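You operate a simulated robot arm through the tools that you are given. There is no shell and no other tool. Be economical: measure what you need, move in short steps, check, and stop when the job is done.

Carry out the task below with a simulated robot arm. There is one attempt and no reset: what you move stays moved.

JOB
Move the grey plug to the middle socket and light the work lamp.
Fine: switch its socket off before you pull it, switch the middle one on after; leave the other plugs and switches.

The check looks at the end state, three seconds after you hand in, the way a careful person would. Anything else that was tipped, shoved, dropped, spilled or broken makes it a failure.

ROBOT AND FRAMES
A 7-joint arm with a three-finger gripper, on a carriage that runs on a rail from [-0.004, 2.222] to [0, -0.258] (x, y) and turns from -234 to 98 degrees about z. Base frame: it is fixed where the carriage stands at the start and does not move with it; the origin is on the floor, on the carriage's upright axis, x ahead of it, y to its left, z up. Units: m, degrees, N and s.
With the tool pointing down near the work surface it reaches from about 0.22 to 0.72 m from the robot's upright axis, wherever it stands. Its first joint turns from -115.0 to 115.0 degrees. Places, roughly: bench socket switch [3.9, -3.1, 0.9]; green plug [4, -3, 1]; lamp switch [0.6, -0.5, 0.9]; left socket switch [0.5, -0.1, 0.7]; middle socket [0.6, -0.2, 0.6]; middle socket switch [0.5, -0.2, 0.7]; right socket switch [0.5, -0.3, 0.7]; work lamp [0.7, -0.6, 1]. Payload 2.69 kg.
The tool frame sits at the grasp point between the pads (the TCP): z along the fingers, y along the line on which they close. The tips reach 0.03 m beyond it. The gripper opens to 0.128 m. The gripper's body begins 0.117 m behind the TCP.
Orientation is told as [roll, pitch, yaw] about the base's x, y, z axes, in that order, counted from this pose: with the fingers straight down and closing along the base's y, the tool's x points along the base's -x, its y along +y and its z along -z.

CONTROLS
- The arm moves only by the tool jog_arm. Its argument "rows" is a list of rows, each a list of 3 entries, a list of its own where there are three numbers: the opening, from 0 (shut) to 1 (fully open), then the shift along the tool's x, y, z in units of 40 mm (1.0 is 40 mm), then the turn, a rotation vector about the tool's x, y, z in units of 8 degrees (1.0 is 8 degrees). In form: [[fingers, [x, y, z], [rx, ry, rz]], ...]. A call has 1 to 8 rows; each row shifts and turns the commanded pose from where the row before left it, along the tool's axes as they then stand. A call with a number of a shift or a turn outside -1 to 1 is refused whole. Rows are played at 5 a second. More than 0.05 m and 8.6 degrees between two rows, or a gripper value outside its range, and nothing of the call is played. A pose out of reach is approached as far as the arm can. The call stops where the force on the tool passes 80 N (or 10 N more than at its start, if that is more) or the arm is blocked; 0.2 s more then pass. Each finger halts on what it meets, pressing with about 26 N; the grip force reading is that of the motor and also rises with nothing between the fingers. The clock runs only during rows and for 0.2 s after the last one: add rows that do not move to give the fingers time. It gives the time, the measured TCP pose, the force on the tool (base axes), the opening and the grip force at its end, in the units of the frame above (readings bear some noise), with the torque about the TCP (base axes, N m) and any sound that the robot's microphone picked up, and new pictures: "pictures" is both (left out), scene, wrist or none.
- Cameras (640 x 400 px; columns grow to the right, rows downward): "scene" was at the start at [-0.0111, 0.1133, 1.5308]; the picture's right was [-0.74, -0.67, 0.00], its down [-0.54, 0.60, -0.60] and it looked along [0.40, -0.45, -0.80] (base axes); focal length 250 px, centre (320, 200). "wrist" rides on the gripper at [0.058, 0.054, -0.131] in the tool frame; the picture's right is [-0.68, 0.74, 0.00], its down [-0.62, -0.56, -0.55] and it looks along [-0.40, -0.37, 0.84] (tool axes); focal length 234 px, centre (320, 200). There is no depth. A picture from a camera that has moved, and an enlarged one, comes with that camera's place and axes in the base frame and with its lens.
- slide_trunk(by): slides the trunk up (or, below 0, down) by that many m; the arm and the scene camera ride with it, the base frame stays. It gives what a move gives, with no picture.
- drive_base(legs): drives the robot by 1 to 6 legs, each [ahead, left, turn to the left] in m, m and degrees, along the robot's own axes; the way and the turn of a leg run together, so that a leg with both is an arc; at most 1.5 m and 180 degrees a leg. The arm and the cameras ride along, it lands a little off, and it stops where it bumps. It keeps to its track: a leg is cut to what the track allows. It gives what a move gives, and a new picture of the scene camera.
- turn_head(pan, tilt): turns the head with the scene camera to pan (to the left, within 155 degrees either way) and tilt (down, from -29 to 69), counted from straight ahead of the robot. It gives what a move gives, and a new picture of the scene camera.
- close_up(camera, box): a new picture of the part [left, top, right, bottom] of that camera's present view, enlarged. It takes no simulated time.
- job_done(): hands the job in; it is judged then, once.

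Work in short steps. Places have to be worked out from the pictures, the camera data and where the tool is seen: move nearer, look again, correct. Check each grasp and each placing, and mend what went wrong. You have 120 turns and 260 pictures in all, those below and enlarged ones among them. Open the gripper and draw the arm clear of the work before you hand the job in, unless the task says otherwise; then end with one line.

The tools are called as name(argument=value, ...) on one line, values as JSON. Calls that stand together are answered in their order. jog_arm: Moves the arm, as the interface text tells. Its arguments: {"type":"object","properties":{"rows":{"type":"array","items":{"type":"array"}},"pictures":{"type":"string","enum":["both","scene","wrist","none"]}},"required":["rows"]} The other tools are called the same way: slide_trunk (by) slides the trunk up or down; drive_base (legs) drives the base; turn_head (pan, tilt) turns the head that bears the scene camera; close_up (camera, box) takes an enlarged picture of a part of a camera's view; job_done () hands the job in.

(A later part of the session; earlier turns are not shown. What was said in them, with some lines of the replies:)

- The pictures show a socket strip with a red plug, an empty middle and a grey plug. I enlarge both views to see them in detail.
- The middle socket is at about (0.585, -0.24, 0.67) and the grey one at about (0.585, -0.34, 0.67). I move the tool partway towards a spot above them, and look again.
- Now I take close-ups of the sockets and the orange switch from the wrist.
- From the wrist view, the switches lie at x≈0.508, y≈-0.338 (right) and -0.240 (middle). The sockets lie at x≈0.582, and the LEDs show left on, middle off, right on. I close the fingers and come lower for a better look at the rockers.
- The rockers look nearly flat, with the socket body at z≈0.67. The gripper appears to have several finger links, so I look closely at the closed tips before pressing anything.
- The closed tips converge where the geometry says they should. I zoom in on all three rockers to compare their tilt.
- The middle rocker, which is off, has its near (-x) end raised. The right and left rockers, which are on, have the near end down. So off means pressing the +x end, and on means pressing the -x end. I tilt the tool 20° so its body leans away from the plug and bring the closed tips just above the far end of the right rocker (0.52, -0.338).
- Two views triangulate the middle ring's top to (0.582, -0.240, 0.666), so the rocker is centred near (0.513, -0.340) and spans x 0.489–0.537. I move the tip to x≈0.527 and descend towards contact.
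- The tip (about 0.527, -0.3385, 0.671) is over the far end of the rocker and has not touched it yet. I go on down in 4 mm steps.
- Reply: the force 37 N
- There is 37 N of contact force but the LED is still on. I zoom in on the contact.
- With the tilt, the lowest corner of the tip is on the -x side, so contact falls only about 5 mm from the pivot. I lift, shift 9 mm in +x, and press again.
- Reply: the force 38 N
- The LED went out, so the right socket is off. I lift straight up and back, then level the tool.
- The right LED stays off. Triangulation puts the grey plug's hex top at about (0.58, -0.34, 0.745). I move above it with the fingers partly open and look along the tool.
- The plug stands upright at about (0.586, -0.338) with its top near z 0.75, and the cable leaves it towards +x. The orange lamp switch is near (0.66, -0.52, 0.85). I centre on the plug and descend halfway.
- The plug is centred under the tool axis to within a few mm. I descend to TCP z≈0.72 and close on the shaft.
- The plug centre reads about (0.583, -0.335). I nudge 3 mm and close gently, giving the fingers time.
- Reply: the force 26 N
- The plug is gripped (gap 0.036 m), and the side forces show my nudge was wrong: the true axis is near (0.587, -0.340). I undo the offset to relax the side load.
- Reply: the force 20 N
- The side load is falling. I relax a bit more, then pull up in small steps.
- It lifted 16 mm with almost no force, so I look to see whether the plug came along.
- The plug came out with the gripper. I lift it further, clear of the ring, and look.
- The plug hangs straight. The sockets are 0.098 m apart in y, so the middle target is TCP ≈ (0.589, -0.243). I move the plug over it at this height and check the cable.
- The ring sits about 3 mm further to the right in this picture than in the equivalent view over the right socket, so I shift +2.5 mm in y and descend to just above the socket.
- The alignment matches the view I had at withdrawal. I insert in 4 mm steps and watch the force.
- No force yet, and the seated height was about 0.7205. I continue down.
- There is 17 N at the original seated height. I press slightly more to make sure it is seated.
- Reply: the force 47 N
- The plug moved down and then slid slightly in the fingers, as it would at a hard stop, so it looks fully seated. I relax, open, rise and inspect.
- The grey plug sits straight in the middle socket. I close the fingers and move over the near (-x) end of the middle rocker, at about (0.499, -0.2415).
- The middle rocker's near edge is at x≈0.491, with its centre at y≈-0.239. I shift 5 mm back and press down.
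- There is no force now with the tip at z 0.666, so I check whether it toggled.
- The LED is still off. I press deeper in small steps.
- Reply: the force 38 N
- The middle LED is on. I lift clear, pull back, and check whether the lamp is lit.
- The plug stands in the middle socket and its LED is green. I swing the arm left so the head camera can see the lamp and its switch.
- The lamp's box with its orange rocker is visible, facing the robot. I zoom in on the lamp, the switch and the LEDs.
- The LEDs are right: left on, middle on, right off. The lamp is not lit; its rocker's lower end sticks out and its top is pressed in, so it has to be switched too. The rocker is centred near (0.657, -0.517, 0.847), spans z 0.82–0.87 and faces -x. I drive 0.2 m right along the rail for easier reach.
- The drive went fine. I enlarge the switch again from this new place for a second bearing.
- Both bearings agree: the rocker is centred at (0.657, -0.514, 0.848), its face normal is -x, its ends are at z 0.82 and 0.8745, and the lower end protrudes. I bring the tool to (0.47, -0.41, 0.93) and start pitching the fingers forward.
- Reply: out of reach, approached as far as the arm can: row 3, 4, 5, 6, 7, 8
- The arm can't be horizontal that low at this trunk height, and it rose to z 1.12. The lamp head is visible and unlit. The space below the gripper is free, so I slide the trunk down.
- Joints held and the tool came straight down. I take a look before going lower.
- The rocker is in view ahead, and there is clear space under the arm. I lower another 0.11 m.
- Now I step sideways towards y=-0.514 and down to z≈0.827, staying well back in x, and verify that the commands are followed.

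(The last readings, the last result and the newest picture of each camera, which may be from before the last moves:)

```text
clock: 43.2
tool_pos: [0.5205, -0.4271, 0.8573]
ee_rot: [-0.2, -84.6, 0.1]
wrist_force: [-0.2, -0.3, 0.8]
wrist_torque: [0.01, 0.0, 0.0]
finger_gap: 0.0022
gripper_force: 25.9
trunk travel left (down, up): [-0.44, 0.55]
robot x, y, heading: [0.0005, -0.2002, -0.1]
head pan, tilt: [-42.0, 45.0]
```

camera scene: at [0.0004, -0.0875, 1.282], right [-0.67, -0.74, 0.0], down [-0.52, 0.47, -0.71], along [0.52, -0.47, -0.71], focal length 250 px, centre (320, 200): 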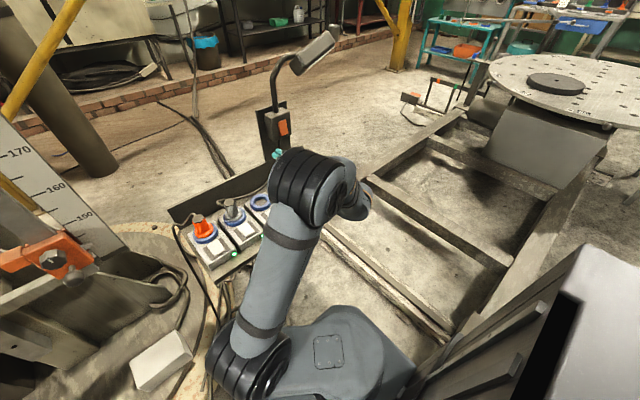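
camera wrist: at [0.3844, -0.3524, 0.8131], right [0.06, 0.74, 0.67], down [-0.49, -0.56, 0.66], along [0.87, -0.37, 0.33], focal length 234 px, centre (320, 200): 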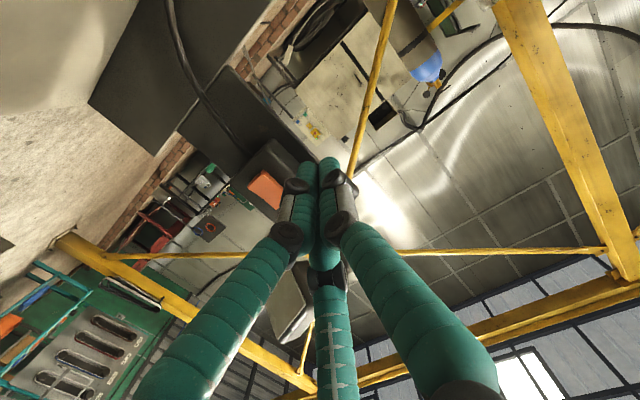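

The commands are followed exactly. I continue to y=-0.514, z≈0.828, x≈0.58.

jog_arm(rows=[[0, [0.2, -0.8, 0.1], [0, 0, 0]], [0, [0.2, -0.8, 0.3], [0, 0, 0]], [0, [0.2, -0.57, 0.5], [0, 0, 0]], [0, [0.1, 0, 0.5], [0, 0, 0]], [0, [0, 0, 0], [0, 0, 0]]])

close_up(camera="scene", box=[240, 20, 360, 170])

close_up(camera="wrist", box=[220, 100, 420, 230])

```text
clock: 44.4
tool_pos: [0.5745, -0.5135, 0.8253]
ee_rot: [-0.6, -84.7, 0.5]
wrist_force: [-0.4, -0.2, -0.3]
wrist_torque: [0.01, -0.01, -0.02]
finger_gap: 0.0022
gripper_force: 25.4
trunk travel left (down, up): [-0.44, 0.55]
robot x, y, heading: [-0.0024, -0.2032, -0.1]
head pan, tilt: [-42.0, 45.0]
camera scene: at [0.0005, -0.0874, 1.282], right [-0.67, -0.74, 0.0], down [-0.52, 0.47, -0.71], along [0.52, -0.47, -0.71], focal length 250 px, centre (320, 200)
camera wrist: at [0.4375, -0.4598, 0.7793], right [0.06, 0.74, 0.67], down [-0.49, -0.56, 0.66], along [0.87, -0.37, 0.32], focal length 234 px, centre (320, 200)
```

scene: 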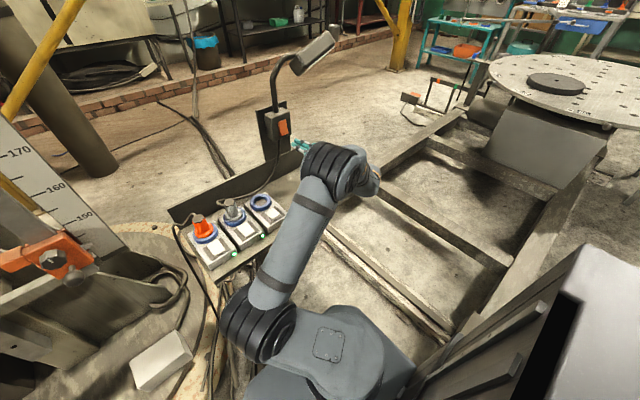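
wrist: 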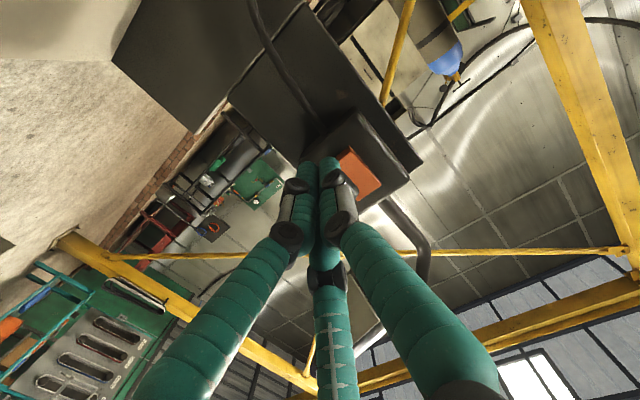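

```text
2.67 times, centred on (300, 95) of scene
camera zoom: at [0.0005, -0.0874, 1.282], right [-0.67, -0.74, 0.0], down [-0.52, 0.47, -0.71], along [0.52, -0.47, -0.71], focal length 667 px, centre (373, 480)
```

zoom: 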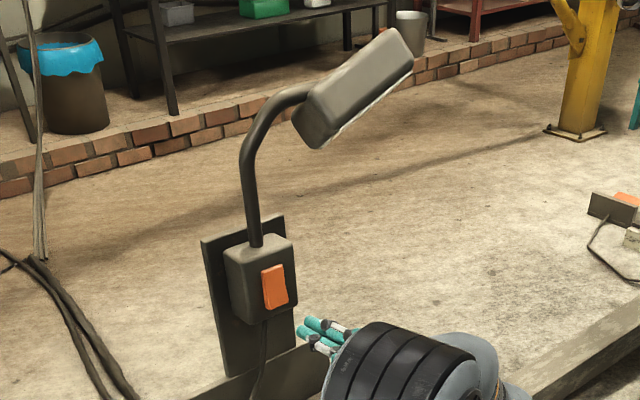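

```text
3.08 times, centred on (320, 165) of wrist
camera zoom: at [0.4375, -0.4598, 0.7793], right [0.06, 0.74, 0.67], down [-0.49, -0.56, 0.66], along [0.87, -0.37, 0.32], focal length 720 px, centre (320, 308)
```

zoom: 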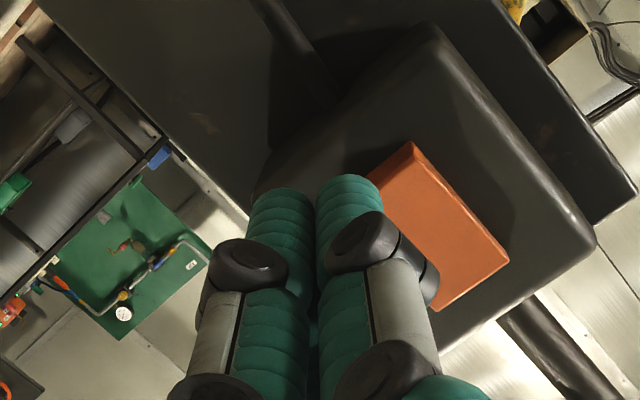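

Combining the views, the rocker sits at x≈0.647, y≈-0.507, z 0.83–0.885. I correct y by +6 mm and z by +6 mm and approach to just short of contact.

jog_arm(rows=[[0, [-0.16, 0.16, 0.3], [0, 0, 0]], [0, [0.02, 0, 0.25], [0, 0, 0]], [0, [0, 0, 0], [0, 0, 0]]], pictures="none")

close_up(camera="scene", box=[260, 100, 320, 165])

close_up(camera="wrist", box=[220, 100, 420, 230])

```text
clock: 45.2
tool_pos: [0.5972, -0.5056, 0.8291]
ee_rot: [-0.6, -84.7, 0.5]
wrist_force: [0.1, 0.0, -0.8]
wrist_torque: [0.0, 0.03, -0.02]
finger_gap: 0.0024
gripper_force: 25.9
trunk travel left (down, up): [-0.44, 0.55]
robot x, y, heading: [-0.0019, -0.1993, -0.0]
head pan, tilt: [-42.0, 45.0]
```

```text
6.15 times, centred on (290, 132) of scene
camera zoom: at [0.0005, -0.0875, 1.282], right [-0.67, -0.74, 0.0], down [-0.52, 0.47, -0.71], along [0.52, -0.47, -0.71], focal length 1540 px, centre (505, 615)
```

zoom: 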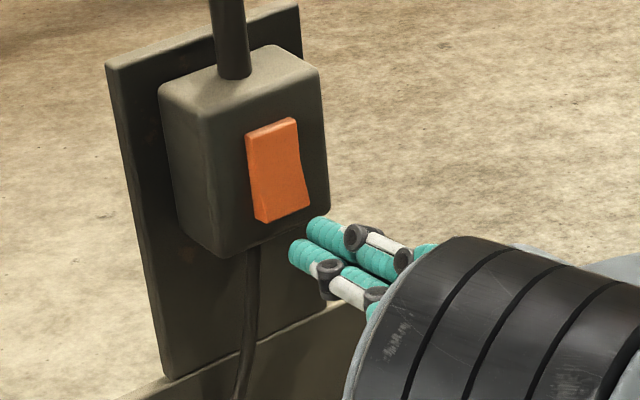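

```text
3.08 times, centred on (320, 165) of wrist
camera zoom: at [0.4602, -0.4521, 0.7838], right [0.06, 0.74, 0.67], down [-0.49, -0.56, 0.66], along [0.87, -0.37, 0.32], focal length 720 px, centre (320, 308)
```

zoom: 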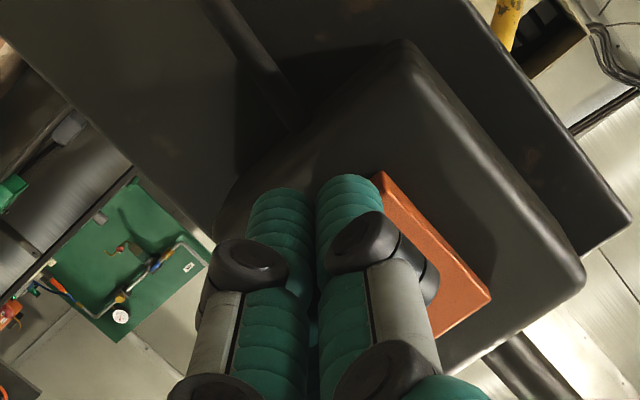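

Using exact camera axes (the rounded ones are about 1 cm off), the rocker spans z 0.837–0.888 at x≈0.647, y≈-0.505. I raise 11 mm and then press forward in small steps.

jog_arm(rows=[[0, [-0.3, 0, 0], [0, 0, 0]], [0, [-0.03, 0, 0.3], [0, 0, 0]], [0, [0, 0, 0], [0, 0, 0]]], pictures="none")

close_up(camera="scene", box=[260, 100, 320, 165])

```text
clock: 46.0
tool_pos: [0.6096, -0.5066, 0.8406]
ee_rot: [-0.8, -84.6, 0.7]
wrist_force: [-0.3, 0.0, 0.0]
wrist_torque: [0.03, 0.02, 0.0]
finger_gap: 0.0021
gripper_force: 25.9
trunk travel left (down, up): [-0.44, 0.55]
robot x, y, heading: [0.0012, -0.1984, -0.1]
head pan, tilt: [-42.0, 45.0]
```

```text
6.15 times, centred on (290, 132) of scene
camera zoom: at [0.0005, -0.0875, 1.282], right [-0.67, -0.74, 0.0], down [-0.52, 0.47, -0.71], along [0.52, -0.47, -0.71], focal length 1540 px, centre (505, 615)
```

zoom: 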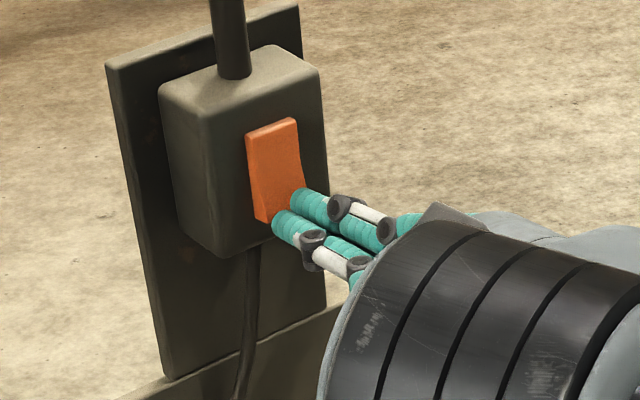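

The tips are right at the lower end of the rocker. I push forward in 4 mm steps.

jog_arm(rows=[[0, [-0.01, 0, 0.1], [0, 0, 0]], [0, [-0.01, 0, 0.1], [0, 0, 0]], [0, [-0.01, 0, 0.1], [0, 0, 0]], [0, [0, 0, 0], [0, 0, 0]]], pictures="none")

close_up(camera="scene", box=[240, 20, 360, 170])

```text
clock: 47.0
tool_pos: [0.6196, -0.506, 0.8422]
ee_rot: [-0.4, -84.6, 0.3]
wrist_force: [-23.4, 8.0, -4.0]
wrist_torque: [0.03, -0.18, 0.14]
finger_gap: 0.002
gripper_force: 25.8
trunk travel left (down, up): [-0.44, 0.55]
robot x, y, heading: [-0.0019, -0.1988, -0.0]
head pan, tilt: [-42.0, 45.0]
```

```text
2.67 times, centred on (300, 95) of scene
camera zoom: at [-0.0023, -0.0865, 1.2818], right [-0.67, -0.74, 0.0], down [-0.52, 0.47, -0.71], along [0.53, -0.47, -0.71], focal length 667 px, centre (373, 480)
```

zoom: 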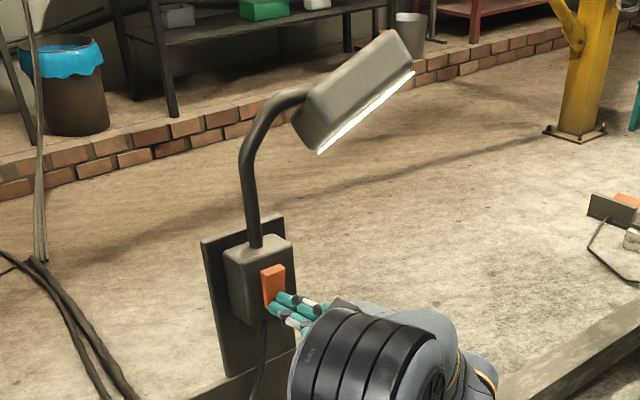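

The lamp's underside is glowing, so it is lit. I back straight away from the switch and then open the gripper.

jog_arm(rows=[[0, [0, 0, -0.5], [0, 0, 0]], [0, [0, 0, -0.9], [0, 0, 0]], [0, [0, 0.3, -0.9], [0, 0, 0]], [0, [0, 0.5, -0.9], [0, 0, 0]], [0.4, [0, 0.5, -0.5], [0, 0, 0]], [0.7, [0, 0, 0], [0, 0, 0]], [1, [0, 0, 0], [0, 0, 0]], [1, [0, 0, 0], [0, 0, 0]]])

close_up(camera="scene", box=[240, 20, 360, 170])

close_up(camera="scene", box=[160, 170, 300, 280])

```text
clock: 48.8
tool_pos: [0.4745, -0.4541, 0.8544]
ee_rot: [-0.6, -84.7, 0.6]
wrist_force: [0.1, 0.6, 0.1]
wrist_torque: [0.0, -0.01, -0.01]
finger_gap: 0.0689
gripper_force: 0.0
trunk travel left (down, up): [-0.44, 0.55]
robot x, y, heading: [0.0015, -0.1989, -0.0]
head pan, tilt: [-42.0, 45.0]
camera scene: at [0.0003, -0.0874, 1.282], right [-0.67, -0.74, 0.0], down [-0.52, 0.47, -0.71], along [0.52, -0.47, -0.71], focal length 250 px, centre (320, 200)
camera wrist: at [0.3378, -0.4006, 0.8087], right [0.06, 0.74, 0.67], down [-0.49, -0.56, 0.66], along [0.87, -0.37, 0.33], focal length 234 px, centre (320, 200)
```

scene: 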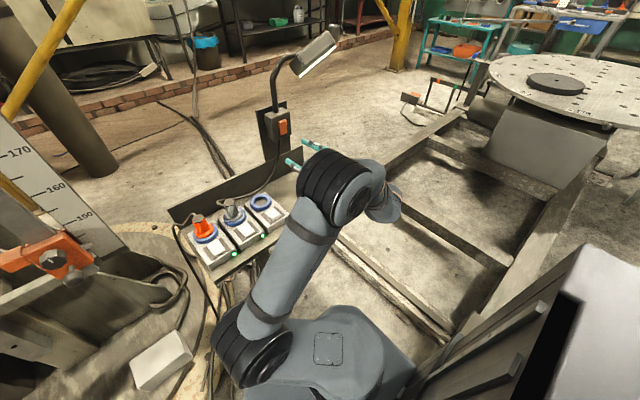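
wrist: 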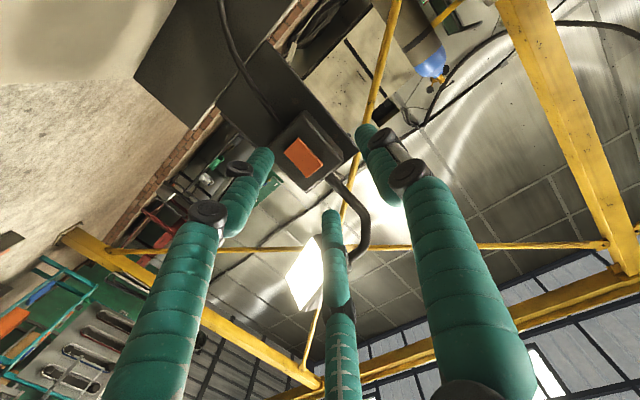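

```text
2.67 times, centred on (300, 95) of scene
camera zoom: at [0.0003, -0.0874, 1.282], right [-0.67, -0.74, 0.0], down [-0.52, 0.47, -0.71], along [0.52, -0.47, -0.71], focal length 667 px, centre (373, 480)
```

zoom: 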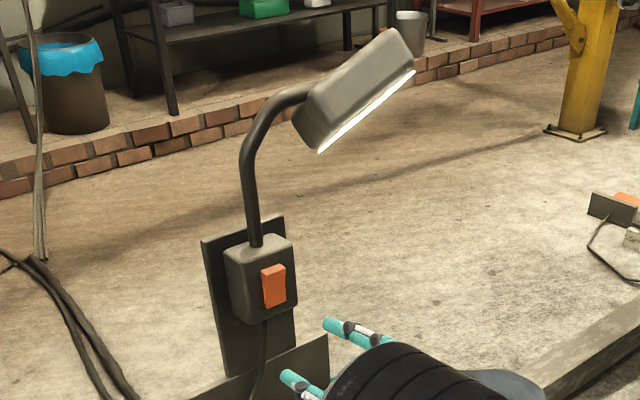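

```text
3.64 times, centred on (230, 225) of scene
camera zoom: at [0.0003, -0.0874, 1.282], right [-0.67, -0.74, 0.0], down [-0.52, 0.47, -0.71], along [0.52, -0.47, -0.71], focal length 910 px, centre (647, 109)
```

zoom: 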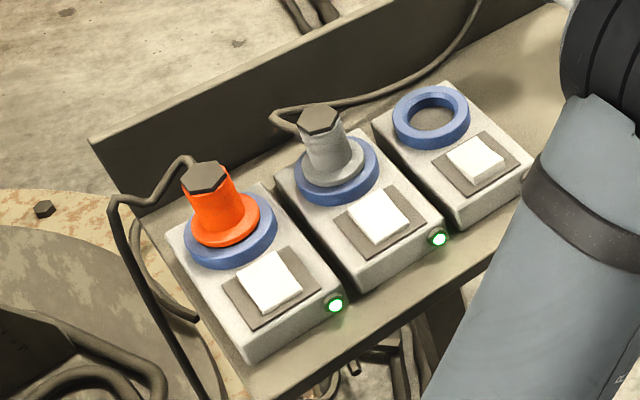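

The lamp shines, the grey plug is fully seated like the red one, and the left and middle sockets are on with the right one off. I raise the trunk a little so the arm is well clear.

slide_trunk(by=0.15)

jog_arm(rows=[[1, [0, 0, -0.5], [0, 0, 0]], [1, [0, 0, -0.5], [0, 0, 0]]])

```text
clock: 50.6
tool_pos: [0.4737, -0.4547, 1.0031]
ee_rot: [-0.6, -84.7, 0.4]
wrist_force: [0.0, 0.4, -0.8]
wrist_torque: [-0.01, 0.0, -0.04]
finger_gap: 0.1279
gripper_force: 0.2
trunk travel left (down, up): [-0.59, 0.4]
robot x, y, heading: [0.001, -0.1977, -0.2]
head pan, tilt: [-42.0, 45.0]
```

```text
clock: 51.2
tool_pos: [0.4403, -0.4592, 1.0145]
ee_rot: [0.8, -84.5, -0.9]
wrist_force: [-0.1, 0.5, 0.4]
wrist_torque: [-0.02, 0.0, 0.01]
finger_gap: 0.1282
gripper_force: 0.1
out of reach, approached as far as the arm can: row 2
trunk travel left (down, up): [-0.59, 0.4]
robot x, y, heading: [0.0018, -0.205, -0.1]
head pan, tilt: [-42.0, 45.0]
camera scene: at [0.0002, -0.0877, 1.432], right [-0.67, -0.74, 0.0], down [-0.52, 0.47, -0.71], along [0.52, -0.47, -0.71], focal length 250 px, centre (320, 200)
camera wrist: at [0.3036, -0.4057, 0.9686], right [0.07, 0.74, 0.67], down [-0.49, -0.57, 0.66], along [0.87, -0.37, 0.32], focal length 234 px, centre (320, 200)
```

scene: 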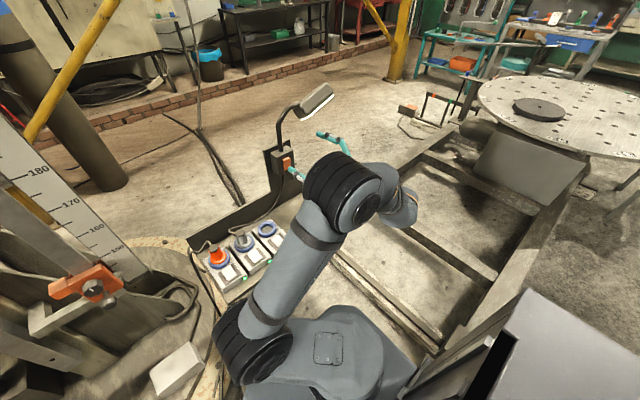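
wrist: 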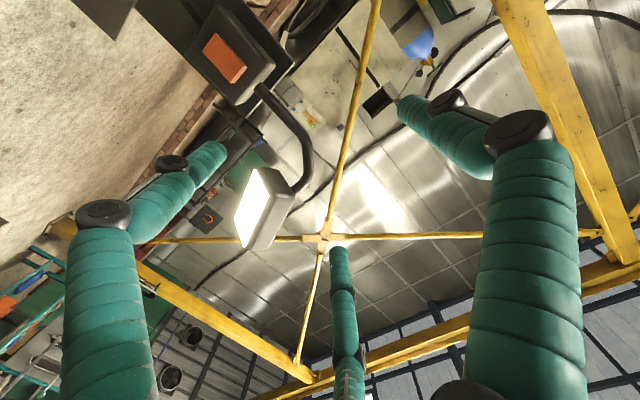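

The lamp is lit, the gripper is open and clear, and everything else is in place, so I hand in.

job_done()

```text
The job is handed in.
```

The grey plug is in the middle socket and the work lamp is lit; its old socket (right) was switched off before the pull and the middle one on after, I turned on the lamp's own switch too because it was off, and the left socket and its plug are untouched.
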